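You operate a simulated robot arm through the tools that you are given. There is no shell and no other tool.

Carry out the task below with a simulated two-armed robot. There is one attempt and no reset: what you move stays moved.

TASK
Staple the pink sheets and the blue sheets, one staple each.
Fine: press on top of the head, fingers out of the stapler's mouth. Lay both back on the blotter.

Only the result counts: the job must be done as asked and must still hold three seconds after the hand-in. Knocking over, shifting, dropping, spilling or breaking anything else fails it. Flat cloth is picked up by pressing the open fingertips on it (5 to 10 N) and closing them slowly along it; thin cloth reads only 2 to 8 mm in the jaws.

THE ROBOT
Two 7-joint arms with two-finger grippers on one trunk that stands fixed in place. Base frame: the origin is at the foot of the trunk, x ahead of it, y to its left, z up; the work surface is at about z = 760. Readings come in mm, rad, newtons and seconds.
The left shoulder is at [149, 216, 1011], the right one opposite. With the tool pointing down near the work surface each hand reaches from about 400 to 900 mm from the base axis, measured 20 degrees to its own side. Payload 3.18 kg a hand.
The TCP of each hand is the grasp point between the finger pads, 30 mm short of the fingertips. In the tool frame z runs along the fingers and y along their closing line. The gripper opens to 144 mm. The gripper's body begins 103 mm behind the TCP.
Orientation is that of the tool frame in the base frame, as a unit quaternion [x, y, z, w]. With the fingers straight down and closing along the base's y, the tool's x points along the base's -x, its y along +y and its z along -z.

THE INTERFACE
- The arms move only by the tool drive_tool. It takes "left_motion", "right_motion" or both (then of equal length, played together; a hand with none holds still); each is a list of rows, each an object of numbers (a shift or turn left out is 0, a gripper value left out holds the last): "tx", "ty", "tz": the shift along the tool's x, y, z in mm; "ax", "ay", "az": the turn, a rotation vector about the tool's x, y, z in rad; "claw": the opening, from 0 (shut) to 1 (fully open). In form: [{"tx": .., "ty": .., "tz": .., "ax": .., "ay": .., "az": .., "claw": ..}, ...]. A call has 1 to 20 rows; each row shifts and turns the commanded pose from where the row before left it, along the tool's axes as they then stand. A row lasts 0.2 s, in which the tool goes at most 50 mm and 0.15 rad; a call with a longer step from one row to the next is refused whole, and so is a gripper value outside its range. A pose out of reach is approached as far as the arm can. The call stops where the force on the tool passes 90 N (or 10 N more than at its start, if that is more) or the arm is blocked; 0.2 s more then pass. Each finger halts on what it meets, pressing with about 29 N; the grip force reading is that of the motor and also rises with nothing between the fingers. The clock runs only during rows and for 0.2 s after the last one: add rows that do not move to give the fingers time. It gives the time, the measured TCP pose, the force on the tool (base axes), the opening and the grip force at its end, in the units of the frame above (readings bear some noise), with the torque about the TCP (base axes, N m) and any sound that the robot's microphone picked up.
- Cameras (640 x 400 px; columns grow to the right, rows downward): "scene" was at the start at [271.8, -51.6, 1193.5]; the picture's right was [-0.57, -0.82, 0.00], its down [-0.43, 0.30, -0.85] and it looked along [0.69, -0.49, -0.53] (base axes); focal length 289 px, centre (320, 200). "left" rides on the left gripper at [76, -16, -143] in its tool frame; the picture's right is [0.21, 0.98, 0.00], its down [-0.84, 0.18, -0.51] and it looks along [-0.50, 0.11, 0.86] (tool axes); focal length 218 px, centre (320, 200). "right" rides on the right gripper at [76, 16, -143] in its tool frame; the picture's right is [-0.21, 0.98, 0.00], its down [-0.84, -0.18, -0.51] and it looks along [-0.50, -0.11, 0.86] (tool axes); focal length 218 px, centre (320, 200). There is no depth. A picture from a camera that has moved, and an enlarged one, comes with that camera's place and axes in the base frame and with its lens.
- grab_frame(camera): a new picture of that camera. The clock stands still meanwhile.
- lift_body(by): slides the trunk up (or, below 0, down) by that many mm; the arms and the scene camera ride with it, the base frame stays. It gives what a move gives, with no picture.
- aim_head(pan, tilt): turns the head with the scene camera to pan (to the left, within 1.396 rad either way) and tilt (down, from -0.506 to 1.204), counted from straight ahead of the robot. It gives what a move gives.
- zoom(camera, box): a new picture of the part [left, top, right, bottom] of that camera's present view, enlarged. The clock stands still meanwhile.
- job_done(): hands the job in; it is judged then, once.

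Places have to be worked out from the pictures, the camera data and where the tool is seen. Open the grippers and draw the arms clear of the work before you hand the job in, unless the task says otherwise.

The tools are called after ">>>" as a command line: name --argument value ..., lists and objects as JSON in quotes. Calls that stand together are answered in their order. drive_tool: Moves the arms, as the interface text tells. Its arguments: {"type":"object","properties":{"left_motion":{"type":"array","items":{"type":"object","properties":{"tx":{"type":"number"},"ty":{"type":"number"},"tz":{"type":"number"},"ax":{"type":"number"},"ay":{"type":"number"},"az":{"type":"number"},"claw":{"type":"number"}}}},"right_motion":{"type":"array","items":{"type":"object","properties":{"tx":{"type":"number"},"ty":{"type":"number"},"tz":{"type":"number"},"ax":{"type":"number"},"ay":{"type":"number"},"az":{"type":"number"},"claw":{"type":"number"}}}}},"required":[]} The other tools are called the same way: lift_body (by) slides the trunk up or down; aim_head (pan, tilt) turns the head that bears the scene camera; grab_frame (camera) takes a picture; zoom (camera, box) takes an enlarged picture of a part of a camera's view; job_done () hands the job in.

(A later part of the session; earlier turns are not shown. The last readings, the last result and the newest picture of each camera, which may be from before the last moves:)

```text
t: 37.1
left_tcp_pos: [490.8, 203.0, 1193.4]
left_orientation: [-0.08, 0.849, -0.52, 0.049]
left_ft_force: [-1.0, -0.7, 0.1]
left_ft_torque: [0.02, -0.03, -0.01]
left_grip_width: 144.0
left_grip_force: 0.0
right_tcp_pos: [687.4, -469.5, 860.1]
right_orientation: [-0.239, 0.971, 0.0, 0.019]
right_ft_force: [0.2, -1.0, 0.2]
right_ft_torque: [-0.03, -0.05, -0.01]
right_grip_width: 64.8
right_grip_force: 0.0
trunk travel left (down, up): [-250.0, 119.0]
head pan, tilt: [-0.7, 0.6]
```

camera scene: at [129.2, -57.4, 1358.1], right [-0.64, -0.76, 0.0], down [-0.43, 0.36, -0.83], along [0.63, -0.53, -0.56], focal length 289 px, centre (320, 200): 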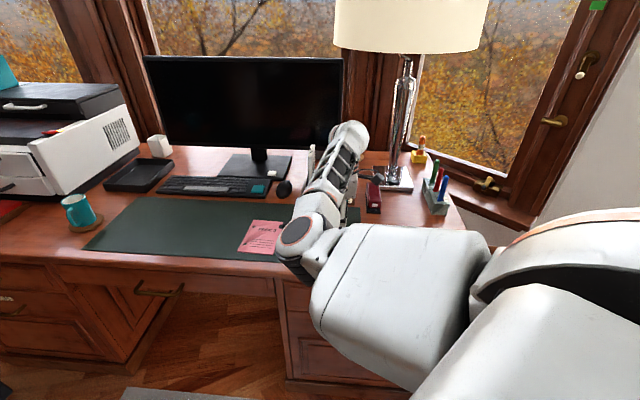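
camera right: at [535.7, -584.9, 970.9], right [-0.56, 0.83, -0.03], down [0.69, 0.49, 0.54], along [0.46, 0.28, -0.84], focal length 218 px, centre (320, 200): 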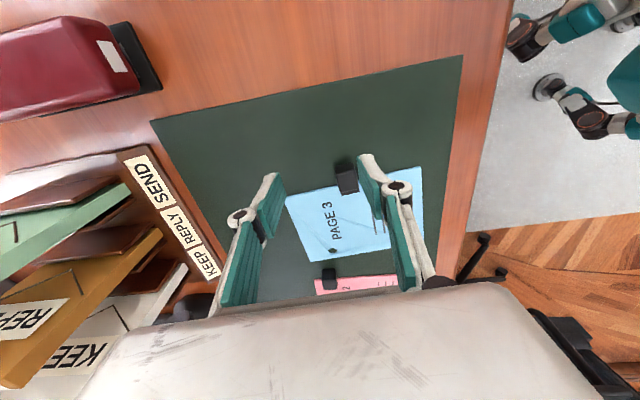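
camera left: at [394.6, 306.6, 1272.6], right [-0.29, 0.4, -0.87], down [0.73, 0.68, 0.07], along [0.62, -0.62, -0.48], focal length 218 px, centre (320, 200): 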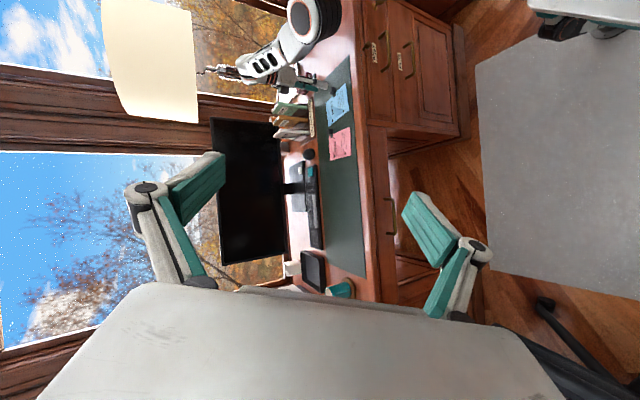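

Farther out is no problem; the trouble is the posture when pulling in. I raise a little and move in toward the nominal reach zone in front of the right shoulder, to let the arm refold.

>>> drive_tool --right_motion '[{"tz": -40}, {"tx": 14.5, "ty": 41}, {"tx": 14.5, "ty": 41}, {"tx": 14.5, "ty": 41}, {"tx": 14.5, "ty": 41}, {}]'

>>> grab_frame --camera "scene"

```text
t: 38.0
left_tcp_pos: [491.1, 203.0, 1193.8]
left_orientation: [-0.08, 0.849, -0.521, 0.049]
left_ft_force: [0.1, 1.5, 0.9]
left_ft_torque: [-0.04, -0.01, -0.04]
left_grip_width: 143.9
left_grip_force: 0.0
right_tcp_pos: [590.0, -528.2, 933.8]
right_orientation: [-0.135, 0.99, -0.026, 0.039]
right_ft_force: [0.3, 0.4, 0.3]
right_ft_torque: [-0.05, 0.01, 0.02]
right_grip_width: 64.8
right_grip_force: 0.0
trunk travel left (down, up): [-250.0, 119.0]
head pan, tilt: [-0.7, 0.6]
stopped in row 4 (right hand): the arm was blocked; the commanded pose is now the measured one
```

```text
taken
camera scene: at [129.2, -55.6, 1358.3], right [-0.64, -0.77, 0.0], down [-0.43, 0.36, -0.83], along [0.63, -0.53, -0.56], focal length 289 px, centre (320, 200)
```

scene: 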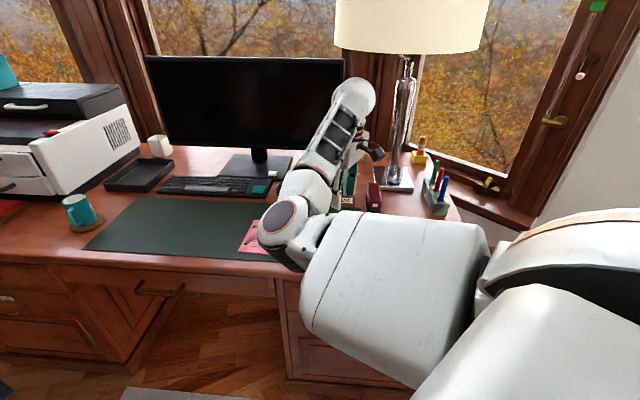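

My reading: the wrist bend is at its limit because the forearm rises from a low elbow. Raising the trunk the rest of the way should flatten the forearm; I lift by 115 mm.

>>> lift_body --by 115

>>> drive_tool --right_motion '[{"tz": 30}, {"tz": 30}, {"tz": 30}, {}]'

```text
t: 39.5
left_tcp_pos: [491.4, 202.7, 1308.6]
left_orientation: [-0.079, 0.849, -0.52, 0.049]
left_ft_force: [0.4, -0.1, -0.1]
left_ft_torque: [-0.02, -0.01, -0.01]
left_grip_width: 143.9
left_grip_force: 0.1
right_tcp_pos: [591.3, -532.2, 1052.3]
right_orientation: [-0.131, 0.99, -0.022, 0.045]
right_ft_force: [0.9, 0.1, 0.6]
right_ft_torque: [0.01, 0.04, 0.01]
right_grip_width: 64.7
right_grip_force: 0.1
trunk travel left (down, up): [-365.0, 4.0]
head pan, tilt: [-0.7, 0.6]
```

```text
t: 40.4
left_tcp_pos: [490.8, 203.0, 1309.2]
left_orientation: [-0.079, 0.849, -0.52, 0.049]
left_ft_force: [0.0, 0.4, -0.5]
left_ft_torque: [-0.01, 0.02, 0.04]
left_grip_width: 143.8
left_grip_force: 0.0
right_tcp_pos: [578.5, -557.0, 944.6]
right_orientation: [-0.079, 0.995, 0.023, 0.053]
right_ft_force: [-0.1, 0.7, -0.1]
right_ft_torque: [0.0, 0.01, 0.02]
right_grip_width: 64.7
right_grip_force: 0.0
trunk travel left (down, up): [-365.0, 4.0]
head pan, tilt: [-0.7, 0.6]
stopped in row 4 (right hand): the arm was blocked; the commanded pose is now the measured one
```

The data fit a minimum shoulder-to-wrist distance of about 560 mm; with the trunk high, descending first farther out and then coming in should satisfy it. I move out to about (680, −540), set the yaw, and descend to z ≈ 830.

>>> drive_tool --right_motion '[{"ax": 0.037, "ay": 0.109, "tx": -25}, {"tx": -26}, {"tx": -26}, {"tx": -26}, {"az": -0.142}, {"az": -0.142}, {"az": -0.142}, {"az": -0.142}, {"az": -0.142}, {"tz": 28}, {"tz": 28}, {"tz": 28}, {"tz": 28}, {}]'

>>> grab_frame --camera "right"

```text
t: 43.4
left_tcp_pos: [491.8, 202.4, 1308.6]
left_orientation: [-0.08, 0.849, -0.52, 0.048]
left_ft_force: [0.2, -0.1, -1.1]
left_ft_torque: [-0.03, 0.03, 0.02]
left_grip_width: 143.9
left_grip_force: 0.0
right_tcp_pos: [679.4, -529.8, 833.9]
right_orientation: [-0.425, 0.905, 0.002, 0.0]
right_ft_force: [-0.6, 0.9, -0.2]
right_ft_torque: [0.0, -0.02, 0.01]
right_grip_width: 65.0
right_grip_force: 0.0
right hand out of reach, approached as far as the arm can: row 13
trunk travel left (down, up): [-365.0, 4.0]
head pan, tilt: [-0.7, 0.6]
```

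```text
taken
camera right: at [618.2, -579.7, 975.1], right [-0.62, 0.78, 0.0], down [0.68, 0.53, 0.51], along [0.4, 0.32, -0.86], focal length 218 px, centre (320, 200)
```

right: 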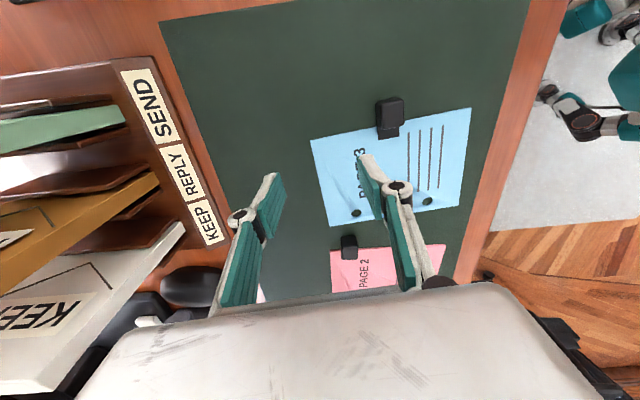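

At z 834 the hand is level and correctly yawed. Now I move in sideways to above the blue clip.

>>> drive_tool --right_motion '[{"tx": 12, "ty": 22.5}, {"tx": 12, "ty": 22.5}, {"tx": 12, "ty": 22.4}, {}]'

>>> grab_frame --camera "right"

```text
t: 44.4
left_tcp_pos: [491.4, 202.4, 1307.3]
left_orientation: [-0.08, 0.849, -0.52, 0.049]
left_ft_force: [0.6, 0.0, -0.8]
left_ft_torque: [-0.01, 0.02, -0.01]
left_grip_width: 144.0
left_grip_force: 0.1
right_tcp_pos: [666.6, -537.9, 815.9]
right_orientation: [-0.425, 0.905, 0.003, -0.001]
right_ft_force: [-0.2, -0.1, -0.3]
right_ft_torque: [-0.06, 0.02, -0.01]
right_grip_width: 64.7
right_grip_force: 0.0
right hand out of reach, approached as far as the arm can: row 1, 2, 3
trunk travel left (down, up): [-365.0, 4.0]
head pan, tilt: [-0.7, 0.6]
```

```text
taken
camera right: at [607.5, -587.6, 959.1], right [-0.62, 0.78, 0.01], down [0.68, 0.53, 0.51], along [0.4, 0.32, -0.86], focal length 218 px, centre (320, 200)
```

right: 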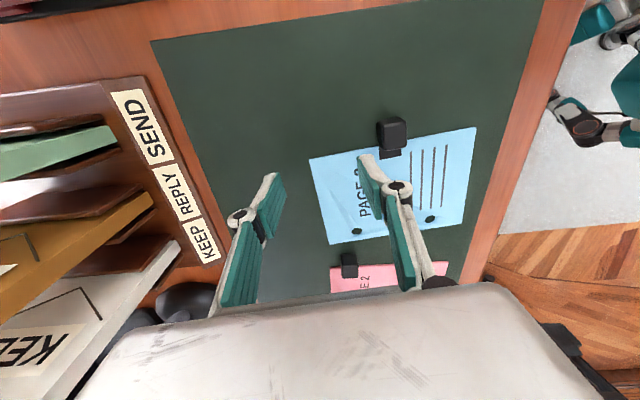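

It keeps a fixed shoulder–wrist distance, so the upper arm is stuck against its inward limit with the elbow on the inner side. I'll try to swing the elbow down/out by raising the hand and rolling the fingers toward the right, watching the posture.

>>> drive_tool --right_motion '[{"tz": -40}, {"tz": -40}, {"tz": -40}, {"tz": -40}, {"ay": 0.14}, {"ay": 0.14}, {"ay": 0.14}, {"ay": 0.14}, {"ay": 0.14}, {"ay": 0.14}, {}]'

>>> grab_frame --camera "left"

>>> grab_frame --camera "scene"

```text
t: 46.8
left_tcp_pos: [491.6, 202.3, 1308.8]
left_orientation: [-0.08, 0.849, -0.52, 0.049]
left_ft_force: [0.2, 0.4, 0.0]
left_ft_torque: [0.03, 0.05, 0.01]
left_grip_width: 143.9
left_grip_force: 0.0
right_tcp_pos: [656.0, -450.6, 963.9]
right_orientation: [-0.41, 0.87, -0.115, -0.248]
right_ft_force: [-0.6, -0.5, -0.6]
right_ft_torque: [0.0, 0.03, -0.03]
right_grip_width: 64.9
right_grip_force: 0.0
right hand out of reach, approached as far as the arm can: row 1, 2, 3, 4, 5, 6, 7, 8, 9, 10
trunk travel left (down, up): [-365.0, 4.0]
head pan, tilt: [-0.7, 0.6]
```

```text
taken
camera left: at [394.7, 306.1, 1387.6], right [-0.29, 0.4, -0.87], down [0.73, 0.68, 0.07], along [0.62, -0.62, -0.49], focal length 218 px, centre (320, 200)
```

left: 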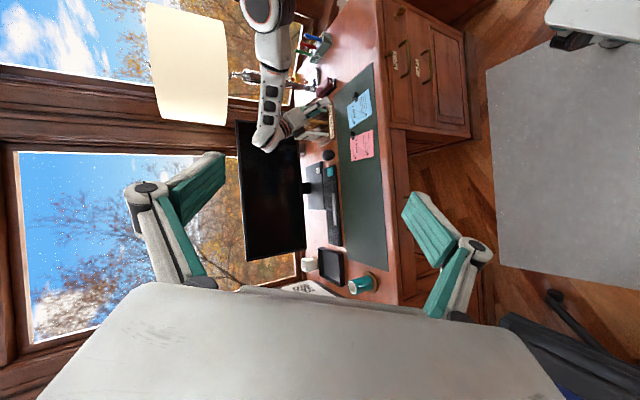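

```text
taken
camera scene: at [108.0, -57.8, 1474.2], right [-0.64, -0.77, 0.0], down [-0.43, 0.36, -0.82], along [0.63, -0.53, -0.57], focal length 289 px, centre (320, 200)
```

scene: 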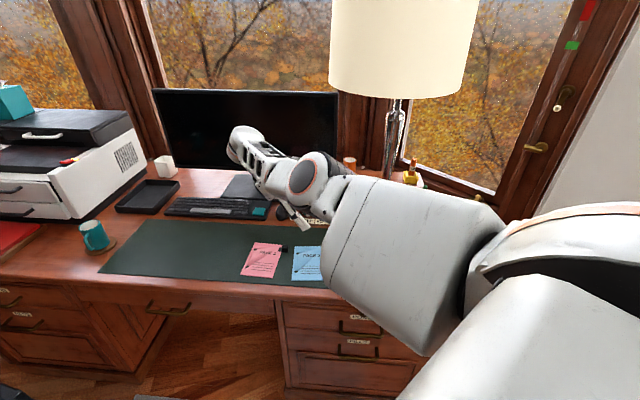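

The elbow has now swung to the outer side: the scene view shows the forearm pointing left and both bundles free. I level the tool and move above the blue clip.

>>> drive_tool --right_motion '[{"ay": -0.138}, {"ay": -0.138}, {"ay": -0.138}, {"ay": -0.138}, {"tx": 27}, {"tx": 27}, {"tx": 27}, {}]'

>>> grab_frame --camera "scene"

```text
t: 48.8
left_tcp_pos: [491.5, 201.5, 1309.6]
left_orientation: [-0.08, 0.849, -0.52, 0.048]
left_ft_force: [-1.1, -0.8, -1.0]
left_ft_torque: [0.0, 0.0, 0.0]
left_grip_width: 144.1
left_grip_force: 0.0
right_tcp_pos: [598.0, -539.8, 974.7]
right_orientation: [-0.41, 0.912, -0.013, -0.006]
right_ft_force: [-0.4, 0.0, 0.0]
right_ft_torque: [0.0, 0.01, -0.01]
right_grip_width: 64.7
right_grip_force: 0.0
trunk travel left (down, up): [-365.0, 4.0]
head pan, tilt: [-0.7, 0.6]
stopped in row 8 (right hand): the arm was blocked; the commanded pose is now the measured one
```

```text
taken
camera scene: at [108.0, -57.5, 1474.2], right [-0.64, -0.77, 0.0], down [-0.43, 0.36, -0.83], along [0.63, -0.53, -0.56], focal length 289 px, centre (320, 200)
```

scene: 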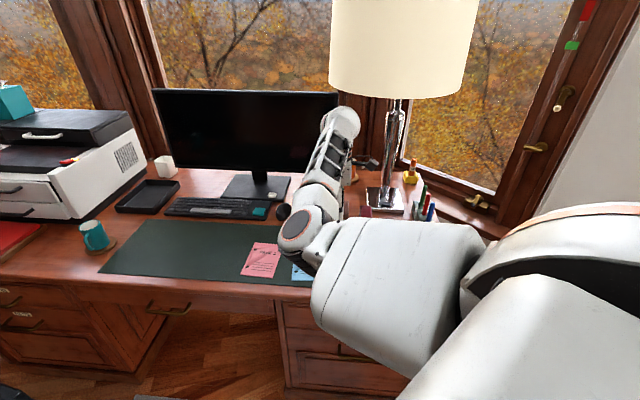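

With the tool vertical the arm falls back into the inner-elbow posture. I'll refold it properly: turn yaw back, pitch the fingers forward and carry the hand high over the elbow, so that it can come down with the elbow underneath.

>>> drive_tool --right_motion '[{"az": 0.145, "tz": -20}, {"az": 0.145, "tz": -20}, {"az": 0.145, "tz": -20}, {"az": 0.145, "tz": -20}, {"az": 0.145, "tz": -20}, {"az": 0.143}, {"ay": -0.14}, {"ay": -0.14}, {"ay": -0.14}, {"ay": -0.14}, {"ay": -0.14}, {"ay": -0.14}, {}]'

>>> grab_frame --camera "scene"

```text
t: 51.1
left_tcp_pos: [490.9, 202.4, 1308.1]
left_orientation: [-0.08, 0.849, -0.52, 0.049]
left_ft_force: [-1.0, -0.1, 0.7]
left_ft_torque: [0.0, -0.04, 0.02]
left_grip_width: 144.1
left_grip_force: 0.1
right_tcp_pos: [554.5, -611.9, 1069.7]
right_orientation: [0.097, 0.946, -0.012, 0.308]
right_ft_force: [0.9, 0.6, 0.0]
right_ft_torque: [-0.04, 0.01, -0.05]
right_grip_width: 64.7
right_grip_force: 0.1
trunk travel left (down, up): [-365.0, 4.0]
head pan, tilt: [-0.7, 0.6]
stopped in row 11 (right hand): the arm was blocked; the commanded pose is now the measured one
```

```text
taken
camera scene: at [107.8, -56.9, 1474.3], right [-0.64, -0.77, 0.0], down [-0.43, 0.36, -0.83], along [0.63, -0.53, -0.56], focal length 289 px, centre (320, 200)
```

scene: 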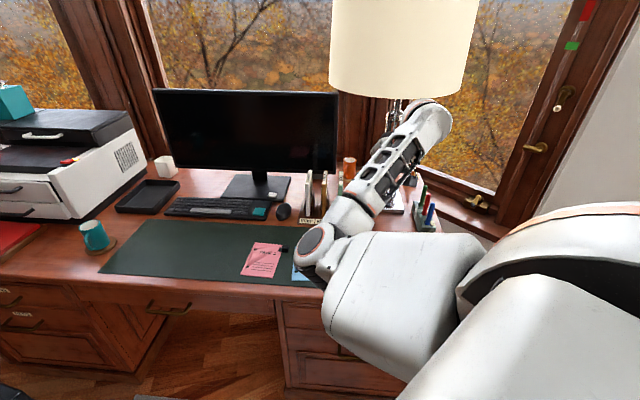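

The forearm rises to the right now. I keep going: hand up and toward the left, over the elbow.

>>> drive_tool --right_motion '[{"tx": -14.6, "ty": 25, "tz": -20.3}, {"tx": -14.6, "ty": 25, "tz": -20.3}, {"tx": -14.6, "ty": 25, "tz": -20.3}, {"tx": -14.6, "ty": 25, "tz": -20.3}, {"tx": -14.6, "ty": 25, "tz": -20.3}, {"tx": -14.6, "ty": 25, "tz": -20.3}, {}]'

>>> grab_frame --camera "scene"

```text
t: 52.5
left_tcp_pos: [491.8, 202.0, 1308.4]
left_orientation: [-0.079, 0.849, -0.52, 0.049]
left_ft_force: [0.7, 0.5, 0.4]
left_ft_torque: [0.02, 0.0, 0.0]
left_grip_width: 144.0
left_grip_force: 0.1
right_tcp_pos: [552.9, -543.0, 1237.4]
right_orientation: [0.152, 0.936, -0.053, 0.314]
right_ft_force: [-0.7, 0.0, -0.8]
right_ft_torque: [0.01, 0.0, -0.02]
right_grip_width: 64.9
right_grip_force: 0.1
trunk travel left (down, up): [-365.0, 4.0]
head pan, tilt: [-0.7, 0.6]
stopped in row 7 (right hand): the arm was blocked; the commanded pose is now the measured one
```

```text
taken
camera scene: at [108.0, -57.0, 1474.2], right [-0.64, -0.77, 0.0], down [-0.43, 0.36, -0.83], along [0.63, -0.53, -0.56], focal length 289 px, centre (320, 200)
```

scene: 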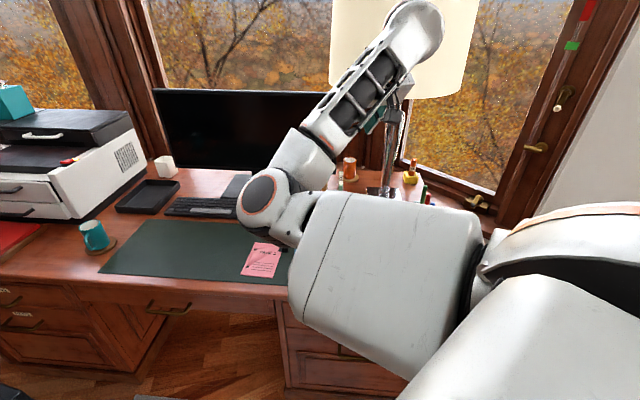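

The forearm is swinging up. I continue upward and left while pitching the fingers further forward.

>>> drive_tool --right_motion '[{"ty": 30, "tx": -12, "tz": -10, "ay": -0.08}, {"ty": 30, "tx": -12, "tz": -10, "ay": -0.08}, {"ty": 30, "tx": -12, "tz": -10, "ay": -0.08}, {"ty": 30, "tx": -12, "tz": -8, "ay": -0.08}, {"ty": 30, "tx": -12, "tz": -8, "ay": -0.08}, {"ty": 30, "tx": -12, "tz": -8, "ay": -0.08}, {}]'

>>> grab_frame --camera "scene"

```text
t: 53.2
left_tcp_pos: [491.1, 202.7, 1309.6]
left_orientation: [-0.079, 0.849, -0.521, 0.049]
left_ft_force: [-0.1, -0.3, -0.1]
left_ft_torque: [-0.02, 0.0, 0.03]
left_grip_width: 143.8
left_grip_force: 0.1
right_tcp_pos: [560.4, -530.8, 1296.5]
right_orientation: [0.229, 0.871, -0.002, 0.435]
right_ft_force: [-0.2, -0.1, 1.4]
right_ft_torque: [0.01, -0.03, 0.0]
right_grip_width: 65.0
right_grip_force: 0.0
trunk travel left (down, up): [-365.0, 4.0]
head pan, tilt: [-0.7, 0.6]
stopped in row 3 (right hand): the arm was blocked; the commanded pose is now the measured one
```

```text
taken
camera scene: at [107.7, -56.9, 1474.3], right [-0.64, -0.77, 0.0], down [-0.43, 0.36, -0.83], along [0.63, -0.53, -0.56], focal length 289 px, centre (320, 200)
```

scene: 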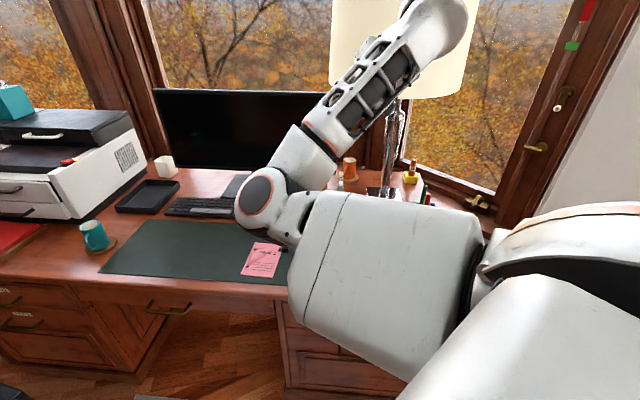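

I continue with smaller steps straight up and left.

>>> drive_tool --right_motion '[{"tx": -9.2, "ty": 17.3, "tz": -15.4}, {"tx": -9.2, "ty": 17.3, "tz": -15.4}, {"tx": -9.2, "ty": 17.3, "tz": -15.4}, {"tx": -9.2, "ty": 17.3, "tz": -15.4}, {"tx": -9.2, "ty": 17.3, "tz": -15.4}, {"tx": -9.2, "ty": 17.3, "tz": -15.4}, {}]'

>>> grab_frame --camera "scene"

```text
t: 55.0
left_tcp_pos: [491.7, 202.2, 1308.5]
left_orientation: [-0.079, 0.849, -0.52, 0.048]
left_ft_force: [-0.1, 0.1, 0.4]
left_ft_torque: [0.0, 0.0, 0.0]
left_grip_width: 143.8
left_grip_force: 0.0
right_tcp_pos: [546.8, -485.4, 1415.6]
right_orientation: [0.269, 0.858, -0.023, 0.436]
right_ft_force: [0.3, 0.8, 0.2]
right_ft_torque: [-0.02, 0.0, 0.03]
right_grip_width: 64.7
right_grip_force: 0.0
trunk travel left (down, up): [-365.0, 4.0]
head pan, tilt: [-0.7, 0.6]
stopped in row 7 (right hand): the arm was blocked; the commanded pose is now the measured one
```

```text
taken
camera scene: at [107.8, -57.2, 1474.2], right [-0.64, -0.77, 0.0], down [-0.43, 0.36, -0.83], along [0.63, -0.53, -0.56], focal length 289 px, centre (320, 200)
```

scene: 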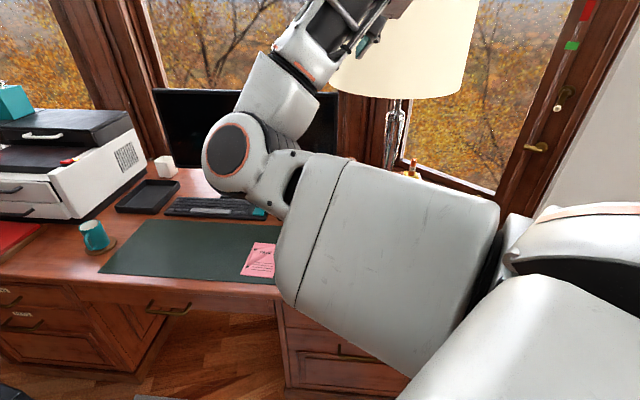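

The forearm points up and a bit right now. I move the hand left at this height, over the elbow.

>>> drive_tool --right_motion '[{"tx": 11, "ty": 21.4, "tz": -6.9}, {"tx": 11, "ty": 21.4, "tz": -6.9}, {"tx": 11, "ty": 21.4, "tz": -6.9}, {"tx": 11, "ty": 21.4, "tz": -6.9}, {"tx": 11, "ty": 21.4, "tz": -6.9}, {"tx": 11, "ty": 21.4, "tz": -6.9}, {"tx": 11, "ty": 21.4, "tz": -6.9}, {"tx": 11, "ty": 21.4, "tz": -6.9}, {}]'

>>> grab_frame --camera "scene"

```text
t: 57.2
left_tcp_pos: [492.2, 202.4, 1308.3]
left_orientation: [-0.08, 0.849, -0.52, 0.049]
left_ft_force: [0.2, -0.1, 0.1]
left_ft_torque: [0.03, 0.0, 0.06]
left_grip_width: 144.2
left_grip_force: 0.1
right_tcp_pos: [527.7, -467.0, 1428.3]
right_orientation: [0.316, 0.837, -0.045, 0.445]
right_ft_force: [0.1, -0.5, -0.5]
right_ft_torque: [-0.04, 0.0, -0.01]
right_grip_width: 64.9
right_grip_force: 0.1
right hand out of reach, approached as far as the arm can: row 3, 4, 5, 6, 7, 8
trunk travel left (down, up): [-365.0, 4.0]
head pan, tilt: [-0.7, 0.6]
stopped in row 9 (right hand): the arm was blocked; the commanded pose is now the measured one
```

```text
taken
camera scene: at [108.0, -57.5, 1474.2], right [-0.64, -0.77, 0.0], down [-0.43, 0.36, -0.83], along [0.63, -0.53, -0.56], focal length 289 px, centre (320, 200)
```

scene: 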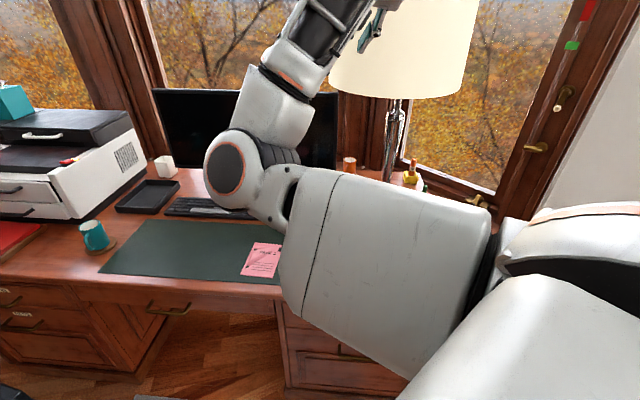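

The wrist bend (about 109° between forearm and fingers) is what stops it. I pitch the hand further up about the wrist to unload it, then keep moving left.

>>> drive_tool --right_motion '[{"tx": -35, "ay": -0.14}, {"tx": -35, "ay": -0.14}, {"tx": -35, "ay": -0.14}, {"tx": -35, "ay": -0.14}, {"tx": -35, "ay": -0.14}, {}]'

>>> grab_frame --camera "scene"

```text
t: 58.6
left_tcp_pos: [490.6, 203.0, 1307.9]
left_orientation: [-0.08, 0.849, -0.521, 0.048]
left_ft_force: [-0.6, 0.6, 0.1]
left_ft_torque: [-0.02, -0.01, -0.02]
left_grip_width: 143.8
left_grip_force: 0.0
right_tcp_pos: [566.0, -524.9, 1581.0]
right_orientation: [0.279, 0.636, -0.149, 0.704]
right_ft_force: [0.1, 0.2, -0.2]
right_ft_torque: [0.0, -0.01, -0.01]
right_grip_width: 64.8
right_grip_force: 0.0
trunk travel left (down, up): [-365.0, 4.0]
head pan, tilt: [-0.7, 0.6]
```

```text
taken
camera scene: at [108.4, -56.3, 1474.2], right [-0.64, -0.77, 0.0], down [-0.43, 0.36, -0.83], along [0.63, -0.53, -0.56], focal length 289 px, centre (320, 200)
```

scene: 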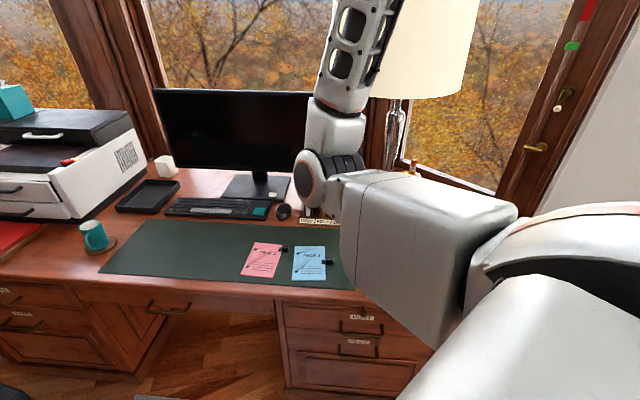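

The forearm now points straight up with the elbow on the outer side. Next I bring the hand forward and down, so the elbow stays underneath.

>>> drive_tool --right_motion '[{"tz": 20, "tx": 12}, {"tz": 20, "tx": 12}, {"tz": 20, "tx": 12}, {"tz": 20, "tx": 16}, {"tz": 20, "tx": 20}, {"tz": 20, "tx": 20}, {"tz": 20, "tx": 24}, {"tz": 20, "tx": 24}, {}]'

>>> grab_frame --camera "scene"

```text
t: 60.6
left_tcp_pos: [491.1, 202.1, 1309.1]
left_orientation: [-0.079, 0.849, -0.52, 0.048]
left_ft_force: [-0.4, -0.3, -0.2]
left_ft_torque: [0.0, -0.04, 0.01]
left_grip_width: 144.4
left_grip_force: 0.0
right_tcp_pos: [704.9, -611.4, 1458.8]
right_orientation: [0.282, 0.629, -0.16, 0.707]
right_ft_force: [-0.6, -0.6, -0.3]
right_ft_torque: [-0.02, 0.03, 0.03]
right_grip_width: 64.8
right_grip_force: 0.1
trunk travel left (down, up): [-365.0, 4.0]
head pan, tilt: [-0.7, 0.6]
```

```text
taken
camera scene: at [107.7, -56.9, 1474.3], right [-0.64, -0.77, 0.0], down [-0.43, 0.36, -0.83], along [0.63, -0.53, -0.56], focal length 289 px, centre (320, 200)
```

scene: 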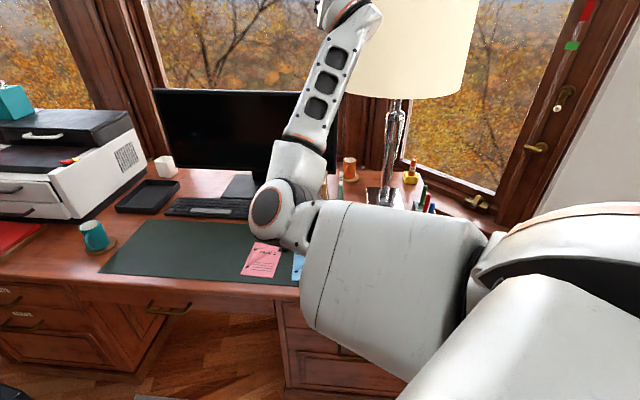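

The elbow slid inward again because the hand moved toward the right; also the lamp shade is near there. I turn the hand to face straight ahead and bring it left, away from the lamp.

>>> drive_tool --right_motion '[{"ty": 34, "ax": -0.12, "ay": 0.025}, {"ty": 34, "ax": -0.12, "ay": 0.025}, {"ty": 34, "ax": -0.12, "ay": 0.025}, {"ty": 34, "ax": -0.12, "ay": 0.025}, {"ty": 34, "ax": -0.12, "ay": 0.025}, {"ty": 25}, {"ty": 25}, {"ty": 25}, {"ty": 25}, {}]'

>>> grab_frame --camera "scene"

```text
t: 62.4
left_tcp_pos: [492.4, 201.3, 1308.2]
left_orientation: [-0.08, 0.849, -0.521, 0.048]
left_ft_force: [0.7, 0.0, 0.7]
left_ft_torque: [0.01, -0.01, -0.01]
left_grip_width: 144.1
left_grip_force: 0.1
right_tcp_pos: [750.2, -504.7, 1491.9]
right_orientation: [0.134, 0.682, 0.028, 0.718]
right_ft_force: [0.5, 0.3, -0.7]
right_ft_torque: [-0.03, -0.03, 0.01]
right_grip_width: 65.0
right_grip_force: 0.1
trunk travel left (down, up): [-365.0, 4.0]
head pan, tilt: [-0.7, 0.6]
stopped in row 8 (right hand): the arm was blocked; the commanded pose is now the measured one
```

```text
taken
camera scene: at [108.6, -57.7, 1474.1], right [-0.64, -0.77, 0.0], down [-0.43, 0.36, -0.82], along [0.63, -0.53, -0.57], focal length 289 px, centre (320, 200)
```

scene: 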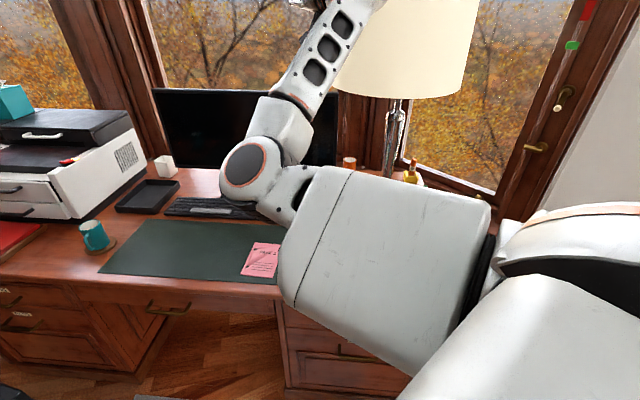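

Pitching the hand up earlier is what swung the elbow outward, so I do more of that here before coming forward.

>>> drive_tool --right_motion '[{"tx": -36, "ay": -0.14}, {"tx": -36, "ay": -0.14}, {"tx": -36, "ay": -0.14}, {"tx": -36, "ay": -0.14}, {"tx": -36, "ay": -0.14}, {}]'

>>> grab_frame --camera "scene"

```text
t: 63.3
left_tcp_pos: [491.2, 203.7, 1307.5]
left_orientation: [-0.079, 0.849, -0.52, 0.05]
left_ft_force: [0.9, 0.3, 0.8]
left_ft_torque: [0.01, 0.03, 0.02]
left_grip_width: 143.9
left_grip_force: 0.0
right_tcp_pos: [661.2, -646.1, 1614.6]
right_orientation: [0.098, 0.529, -0.209, 0.817]
right_ft_force: [0.2, 0.3, 0.4]
right_ft_torque: [0.03, 0.02, 0.02]
right_grip_width: 64.9
right_grip_force: 0.0
right hand out of reach, approached as far as the arm can: row 3
trunk travel left (down, up): [-365.0, 4.0]
head pan, tilt: [-0.7, 0.6]
stopped in row 4 (right hand): the arm was blocked; the commanded pose is now the measured one
```

```text
taken
camera scene: at [107.5, -57.0, 1474.3], right [-0.64, -0.77, 0.0], down [-0.43, 0.36, -0.83], along [0.63, -0.53, -0.56], focal length 289 px, centre (320, 200)
```

scene: 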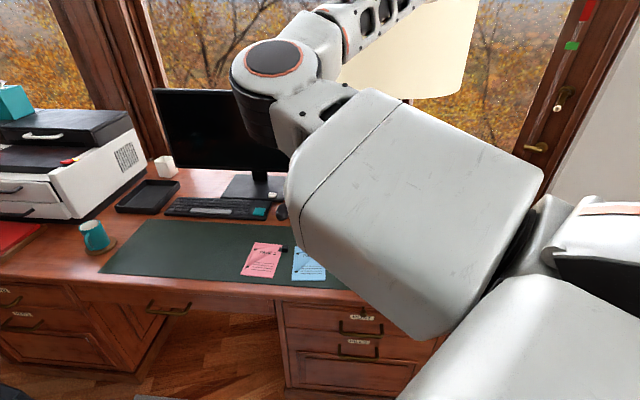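

The arm swung up near the lamp shade; I retreat left, away from it, levelling the hand to face along the upper arm.

>>> drive_tool --right_motion '[{"tx": 2, "ty": 25, "tz": -16, "ax": -0.0375, "ay": 0.106, "az": 0.024}, {"tx": 2, "ty": 25, "tz": -16, "ax": -0.0375, "ay": 0.106, "az": 0.024}, {"tx": 2, "ty": 25, "tz": -16, "ax": -0.0375, "ay": 0.106, "az": 0.024}, {"tx": 2, "ty": 25, "tz": -16, "ax": -0.0375, "ay": 0.106, "az": 0.024}, {"tx": 7, "ty": 26.5, "tz": -13.7}, {"tx": 7, "ty": 26.5, "tz": -13.7}, {"tx": 7, "ty": 26.5, "tz": -13.7}, {}]'

>>> grab_frame --camera "scene"

>>> grab_frame --camera "left"

```text
t: 64.1
left_tcp_pos: [489.6, 202.1, 1309.6]
left_orientation: [-0.079, 0.849, -0.52, 0.049]
left_ft_force: [-0.9, 0.4, 0.2]
left_ft_torque: [0.03, -0.02, 0.01]
left_grip_width: 144.0
left_grip_force: 0.0
right_tcp_pos: [604.8, -667.2, 1573.0]
right_orientation: [0.168, 0.647, -0.171, 0.724]
right_ft_force: [-0.4, -0.7, -0.3]
right_ft_torque: [0.05, 0.01, 0.04]
right_grip_width: 64.7
right_grip_force: 0.1
trunk travel left (down, up): [-365.0, 4.0]
head pan, tilt: [-0.7, 0.6]
stopped in row 4 (right hand): the arm was blocked; the commanded pose is now the measured one
```

```text
taken
camera scene: at [106.6, -58.2, 1474.3], right [-0.64, -0.77, 0.0], down [-0.43, 0.36, -0.83], along [0.63, -0.53, -0.56], focal length 289 px, centre (320, 200)
```

scene: 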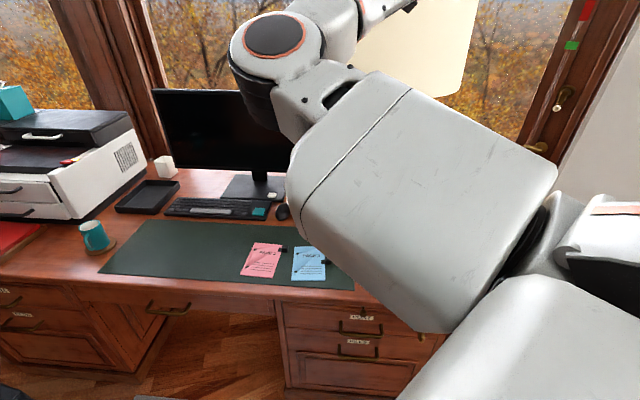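

```text
taken
camera left: at [393.8, 305.8, 1388.0], right [-0.29, 0.4, -0.87], down [0.73, 0.68, 0.07], along [0.62, -0.61, -0.48], focal length 218 px, centre (320, 200)
```

left: 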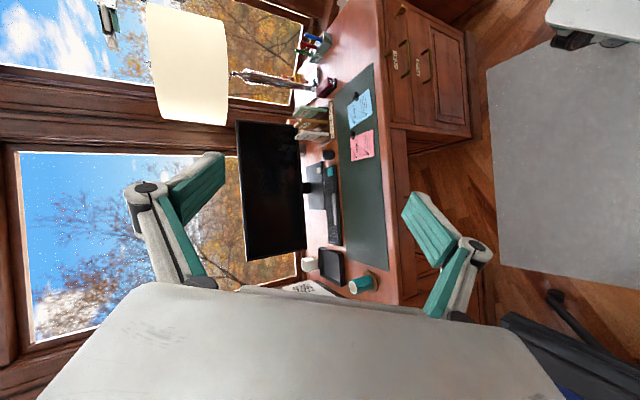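

I now believe lifting the trunk also moved the shoulders back, which explains the odd reach limits. I back the hand away from the lamp and bring it down again step by step.

>>> drive_tool --right_motion '[{"tz": -20, "tx": 15}, {"tz": -20, "tx": 25}, {"tx": 36, "ay": 0.1}, {"tx": 36, "ay": 0.12}, {"tx": 36, "ay": 0.12}, {"tx": 36, "ay": 0.12}, {}]'

>>> grab_frame --camera "scene"

```text
t: 65.7
left_tcp_pos: [491.6, 202.5, 1307.9]
left_orientation: [-0.08, 0.849, -0.52, 0.049]
left_ft_force: [-0.7, -0.2, -1.4]
left_ft_torque: [0.01, -0.04, 0.01]
left_grip_width: 144.0
left_grip_force: 0.0
right_tcp_pos: [568.7, -639.0, 1387.0]
right_orientation: [0.2, 0.796, -0.126, 0.558]
right_ft_force: [0.5, -0.3, 0.5]
right_ft_torque: [0.02, 0.01, 0.01]
right_grip_width: 64.6
right_grip_force: 0.2
trunk travel left (down, up): [-365.0, 4.0]
head pan, tilt: [-0.7, 0.6]
```

```text
taken
camera scene: at [108.0, -57.2, 1474.2], right [-0.64, -0.77, 0.0], down [-0.43, 0.36, -0.83], along [0.63, -0.53, -0.56], focal length 289 px, centre (320, 200)
```

scene: 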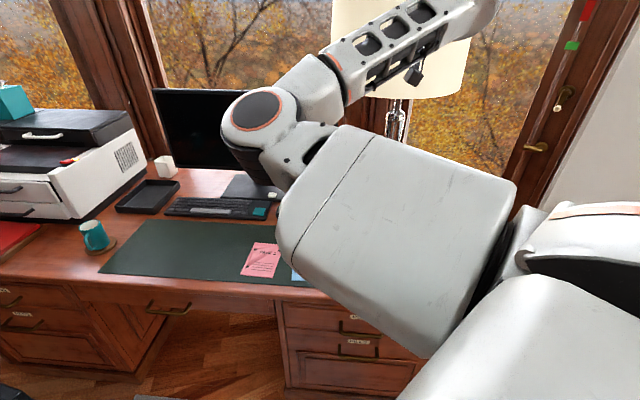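

That followed smoothly with the elbow high. I continue down, pitching the fingers to vertical, heading for about (620, −560) above the desk.

>>> drive_tool --right_motion '[{"tx": 29, "tz": 11.3, "ty": 9.4, "ay": 0.12}, {"tx": 27.4, "tz": 14.8, "ty": 9.4, "ay": 0.12}, {"tx": 25.4, "tz": 18, "ty": 9.4, "ay": 0.12}, {"tx": 23, "tz": 20.9, "ty": 9.4, "ay": 0.12}, {"tx": 20.3, "tz": 23.6, "ty": 9.4, "ay": 0.12}, {"tx": 17.3, "tz": 25.8, "ty": 9.4, "ay": 0.12}, {"tx": 14, "tz": 27.7, "ty": 9.4, "ay": 0.12}, {"tx": 10.5, "tz": 29.2, "ty": 9.4, "ay": 0.12}, {"tx": 7, "tz": 30.3, "ty": 9.4, "ay": 0.12}, {"tx": 3.2, "tz": 30.9, "ty": 9.4, "ay": 0.12}, {}]'

>>> grab_frame --camera "scene"

```text
t: 68.1
left_tcp_pos: [491.0, 203.5, 1309.1]
left_orientation: [-0.079, 0.849, -0.521, 0.049]
left_ft_force: [-0.4, 0.0, -0.3]
left_ft_torque: [0.0, -0.02, 0.01]
left_grip_width: 143.9
left_grip_force: 0.1
right_tcp_pos: [624.6, -554.1, 1078.2]
right_orientation: [0.237, 0.971, 0.01, 0.011]
right_ft_force: [0.0, 1.0, 0.0]
right_ft_torque: [-0.04, 0.0, -0.02]
right_grip_width: 64.7
right_grip_force: 0.1
trunk travel left (down, up): [-365.0, 4.0]
head pan, tilt: [-0.7, 0.6]
```

```text
taken
camera scene: at [107.6, -56.5, 1474.3], right [-0.64, -0.77, 0.0], down [-0.43, 0.36, -0.83], along [0.63, -0.53, -0.56], focal length 289 px, centre (320, 200)
```

scene: 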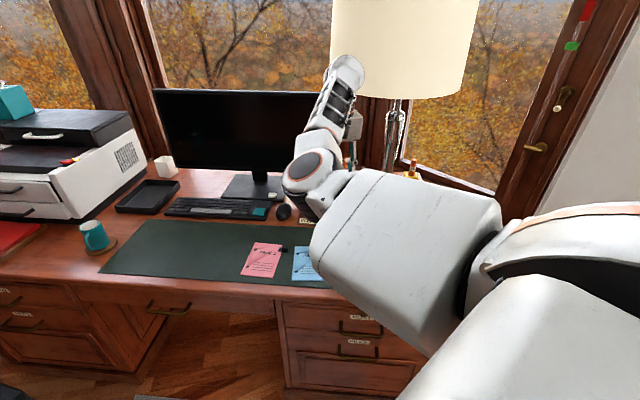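

The arm is now vertical and smooth with a higher elbow. I continue down while turning toward the grasp yaw.

>>> drive_tool --right_motion '[{"az": -0.135, "tz": 18}, {"az": -0.135, "tz": 18}, {"az": -0.135, "tz": 18}, {"az": -0.135, "tz": 18}, {"az": -0.135, "tz": 18}, {"az": -0.135, "tz": 18}, {"az": -0.135, "tz": 18}, {"az": -0.135, "tz": 18}, {"az": -0.135, "tz": 18}, {"az": -0.135, "tz": 18}, {}]'

>>> grab_frame --camera "scene"

>>> grab_frame --camera "right"

```text
t: 70.5
left_tcp_pos: [491.4, 202.6, 1308.1]
left_orientation: [-0.079, 0.849, -0.521, 0.049]
left_ft_force: [-1.0, 0.2, 0.4]
left_ft_torque: [-0.03, 0.02, 0.01]
left_grip_width: 143.9
left_grip_force: 0.0
right_tcp_pos: [630.3, -553.4, 898.2]
right_orientation: [-0.423, 0.906, 0.001, 0.014]
right_ft_force: [0.0, 0.0, 0.3]
right_ft_torque: [-0.03, 0.0, 0.03]
right_grip_width: 64.6
right_grip_force: 0.1
trunk travel left (down, up): [-365.0, 4.0]
head pan, tilt: [-0.7, 0.6]
```

```text
taken
camera scene: at [108.0, -57.0, 1474.3], right [-0.64, -0.77, 0.0], down [-0.43, 0.36, -0.83], along [0.63, -0.53, -0.56], focal length 289 px, centre (320, 200)
```

scene: 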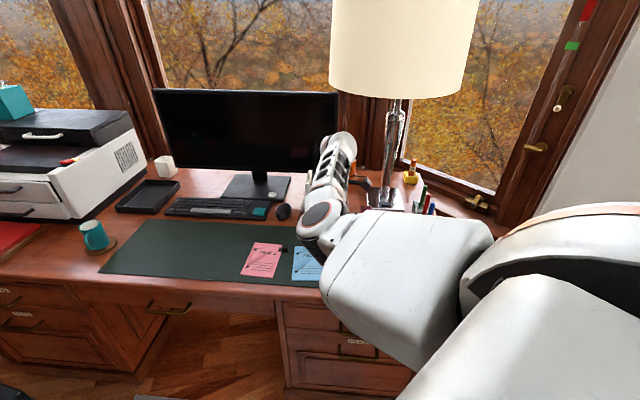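

```text
taken
camera right: at [566.1, -603.1, 1039.0], right [-0.61, 0.79, -0.01], down [0.67, 0.52, 0.53], along [0.42, 0.32, -0.85], focal length 218 px, centre (320, 200)
```

right: 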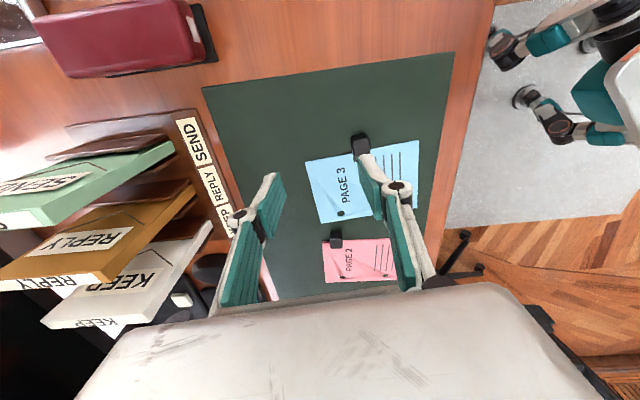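

No blockage now. I move over the clip in small steps and lower to z ≈ 830, then check.

>>> drive_tool --right_motion '[{"tz": 15, "ax": -0.01, "ay": 0.027}, {"tx": -4.4, "ty": 11.2, "tz": 10}, {"tx": -4.4, "ty": 11.2, "tz": 10}, {"tx": -4.4, "ty": 11.2, "tz": 10}, {"ty": 11.2, "tz": 10}, {"tz": 10}, {}]'

>>> grab_frame --camera "right"

```text
t: 72.3
left_tcp_pos: [491.7, 202.5, 1308.4]
left_orientation: [-0.079, 0.849, -0.521, 0.048]
left_ft_force: [0.0, -0.9, 0.0]
left_ft_torque: [0.01, 0.0, 0.01]
left_grip_width: 143.9
left_grip_force: 0.0
right_tcp_pos: [603.8, -547.8, 849.3]
right_orientation: [-0.398, 0.917, -0.013, 0.006]
right_ft_force: [0.3, 1.5, -0.3]
right_ft_torque: [0.01, -0.03, 0.01]
right_grip_width: 65.1
right_grip_force: 0.1
trunk travel left (down, up): [-365.0, 4.0]
head pan, tilt: [-0.7, 0.6]
stopped in row 7 (right hand): the arm was blocked; the commanded pose is now the measured one
```

```text
taken
camera right: at [537.1, -591.1, 990.8], right [-0.57, 0.82, -0.03], down [0.69, 0.5, 0.51], along [0.44, 0.27, -0.86], focal length 218 px, centre (320, 200)
```

right: 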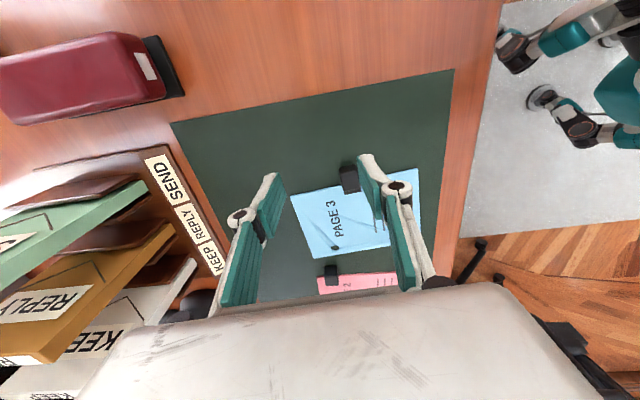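

Blocked again near the same spot. I check the arm posture once more.

>>> grab_frame --camera "scene"

>>> grab_frame --camera "left"

```text
taken
camera scene: at [108.1, -57.5, 1474.2], right [-0.64, -0.77, 0.0], down [-0.43, 0.36, -0.82], along [0.63, -0.53, -0.57], focal length 289 px, centre (320, 200)
```

scene: 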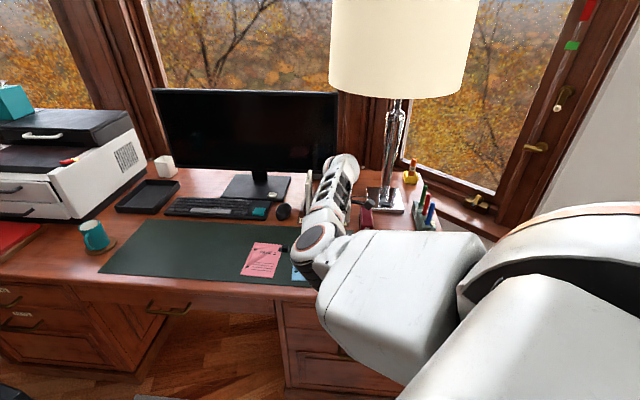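

```text
taken
camera left: at [395.2, 306.3, 1387.4], right [-0.29, 0.4, -0.87], down [0.73, 0.68, 0.07], along [0.62, -0.62, -0.48], focal length 218 px, centre (320, 200)
```

left: 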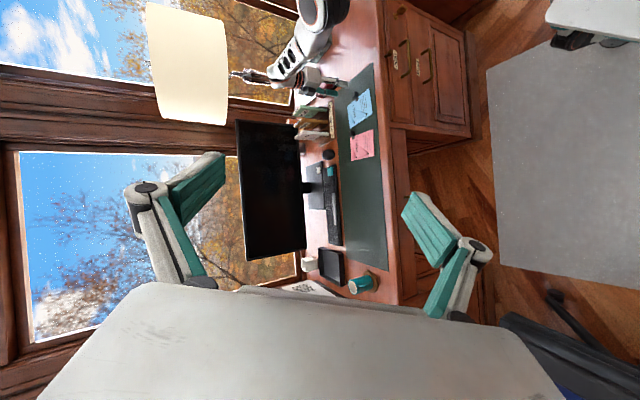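

I test whether slow, small steps are tracked: up first, then 5 mm steps toward the clip.

>>> drive_tool --right_motion '[{"tz": -20}, {"tz": -20}, {"tz": -20}, {"tz": -20}, {}, {}]'

>>> drive_tool --right_motion '[{"tx": -5}, {}, {"tx": -5}, {}, {"tx": -5}, {}, {"tx": -5}, {}]'

```text
t: 73.7
left_tcp_pos: [492.3, 203.0, 1308.4]
left_orientation: [-0.079, 0.849, -0.52, 0.048]
left_ft_force: [0.4, 0.6, 0.2]
left_ft_torque: [-0.03, 0.05, 0.03]
left_grip_width: 144.0
left_grip_force: 0.0
right_tcp_pos: [599.6, -547.5, 928.2]
right_orientation: [-0.398, 0.917, -0.014, 0.006]
right_ft_force: [-0.9, -0.4, -1.3]
right_ft_torque: [-0.02, 0.02, 0.02]
right_grip_width: 64.6
right_grip_force: 0.1
trunk travel left (down, up): [-365.0, 4.0]
head pan, tilt: [-0.7, 0.6]
```

```text
t: 75.5
left_tcp_pos: [491.6, 202.8, 1309.2]
left_orientation: [-0.079, 0.849, -0.52, 0.048]
left_ft_force: [0.9, -0.2, -0.3]
left_ft_torque: [-0.01, 0.0, -0.02]
left_grip_width: 143.8
left_grip_force: 0.1
right_tcp_pos: [615.6, -535.7, 932.5]
right_orientation: [-0.396, 0.918, -0.014, 0.01]
right_ft_force: [0.0, -0.6, -0.3]
right_ft_torque: [0.0, 0.0, 0.0]
right_grip_width: 65.0
right_grip_force: 0.0
trunk travel left (down, up): [-365.0, 4.0]
head pan, tilt: [-0.7, 0.6]
```

Small steps track well. I continue with small steps along the other axis.

>>> drive_tool --right_motion '[{"ty": 4}, {}, {"ty": 4}, {}, {"ty": 4}, {}, {"ty": 4}, {}, {"ty": 4}, {}]'

```text
t: 77.9
left_tcp_pos: [491.4, 202.2, 1307.7]
left_orientation: [-0.079, 0.849, -0.52, 0.049]
left_ft_force: [-0.1, -0.4, -0.4]
left_ft_torque: [0.04, 0.0, 0.01]
left_grip_width: 144.0
left_grip_force: 0.1
right_tcp_pos: [591.5, -562.7, 946.4]
right_orientation: [-0.369, 0.929, -0.031, 0.009]
right_ft_force: [0.0, 0.3, 0.6]
right_ft_torque: [-0.02, 0.0, 0.04]
right_grip_width: 64.8
right_grip_force: 0.0
trunk travel left (down, up): [-365.0, 4.0]
head pan, tilt: [-0.7, 0.6]
stopped in row 10 (right hand): the arm was blocked; the commanded pose is now the measured one
```

The deviation matches the shoulder's inward joint limit, so I need the elbow swung further outward. I'll use the straight-arm pose: extend outward, roll the fingers right there (so the upper arm rolls too), retract, then un-roll.

>>> drive_tool --right_motion '[{"tx": -17.3, "ty": -10, "tz": 16, "ax": -0.064}, {"tx": -17.3, "ty": -10, "tz": 16}, {"tx": -17.3, "ty": -10, "tz": 16}, {"tx": -17.3, "ty": -11, "tz": 16}, {}, {}]'

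>>> drive_tool --right_motion '[{"tx": 36, "ty": -11, "ax": 0.043, "ay": 0.132}, {"tx": 36, "ty": -11, "ax": 0.043, "ay": 0.132}, {"tx": 36, "ty": -11, "ax": 0.043, "ay": 0.132}, {"tx": 36, "ty": -11, "ax": 0.043, "ay": 0.132}, {"tx": 36, "ty": -11, "ax": 0.043, "ay": 0.132}, {"tx": 36, "ty": -11, "ax": 0.043, "ay": 0.132}, {}]'

>>> grab_frame --camera "scene"

```text
t: 79.3
left_tcp_pos: [491.1, 202.6, 1309.6]
left_orientation: [-0.079, 0.849, -0.521, 0.048]
left_ft_force: [0.0, -0.1, 0.1]
left_ft_torque: [-0.02, 0.0, 0.04]
left_grip_width: 143.6
left_grip_force: 0.1
right_tcp_pos: [671.6, -539.2, 878.4]
right_orientation: [-0.372, 0.928, 0.002, -0.002]
right_ft_force: [-0.4, -0.5, 0.4]
right_ft_torque: [-0.02, -0.01, -0.01]
right_grip_width: 64.7
right_grip_force: 0.1
trunk travel left (down, up): [-365.0, 4.0]
head pan, tilt: [-0.7, 0.6]
```

```text
t: 80.9
left_tcp_pos: [491.0, 202.5, 1308.7]
left_orientation: [-0.079, 0.849, -0.52, 0.049]
left_ft_force: [0.1, -1.1, 0.2]
left_ft_torque: [0.01, 0.05, 0.0]
left_grip_width: 143.8
left_grip_force: 0.2
right_tcp_pos: [570.0, -720.8, 956.2]
right_orientation: [-0.341, 0.848, -0.258, -0.313]
right_ft_force: [1.1, 0.1, -0.8]
right_ft_torque: [0.03, -0.01, 0.01]
right_grip_width: 64.9
right_grip_force: 0.2
trunk travel left (down, up): [-365.0, 4.0]
head pan, tilt: [-0.7, 0.6]
```

```text
taken
camera scene: at [108.3, -57.1, 1474.2], right [-0.64, -0.77, 0.0], down [-0.43, 0.36, -0.83], along [0.63, -0.53, -0.56], focal length 289 px, centre (320, 200)
```

scene: 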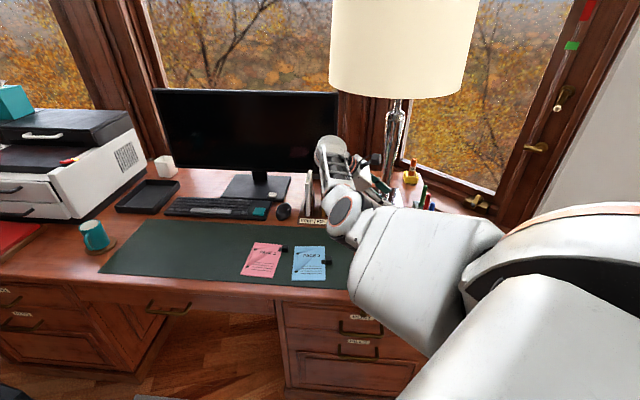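

The elbow moved clearly outward. Now I retract the wrist toward the shoulder while still rolled.

>>> drive_tool --right_motion '[{"tx": 7.8, "ty": 17.2, "tz": -0.5}, {"tx": 7.8, "ty": 17.2, "tz": -0.5}, {"tx": 7.8, "ty": 17.2, "tz": -0.5}, {"tx": 7.8, "ty": 17.2, "tz": -0.5}, {"tx": 7.8, "ty": 17.2, "tz": -0.5}, {"tx": 7.8, "ty": 17.2, "tz": -0.5}, {}]'

>>> grab_frame --camera "scene"

```text
t: 82.4
left_tcp_pos: [492.2, 202.3, 1308.1]
left_orientation: [-0.079, 0.849, -0.52, 0.048]
left_ft_force: [0.0, -0.7, 0.3]
left_ft_torque: [-0.03, 0.02, -0.02]
left_grip_width: 144.1
left_grip_force: 0.1
right_tcp_pos: [400.7, -751.6, 993.9]
right_orientation: [-0.255, 0.874, -0.249, -0.329]
right_ft_force: [0.7, -0.2, 0.5]
right_ft_torque: [-0.04, -0.01, 0.04]
right_grip_width: 64.9
right_grip_force: 0.0
trunk travel left (down, up): [-365.0, 4.0]
head pan, tilt: [-0.7, 0.6]
stopped in row 7 (right hand): the arm was blocked; the commanded pose is now the measured one
```

```text
taken
camera scene: at [108.3, -57.3, 1474.2], right [-0.64, -0.77, 0.0], down [-0.43, 0.36, -0.82], along [0.63, -0.53, -0.57], focal length 289 px, centre (320, 200)
```

scene: 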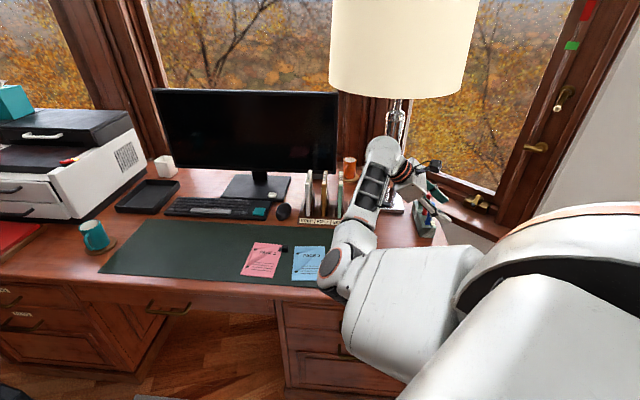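

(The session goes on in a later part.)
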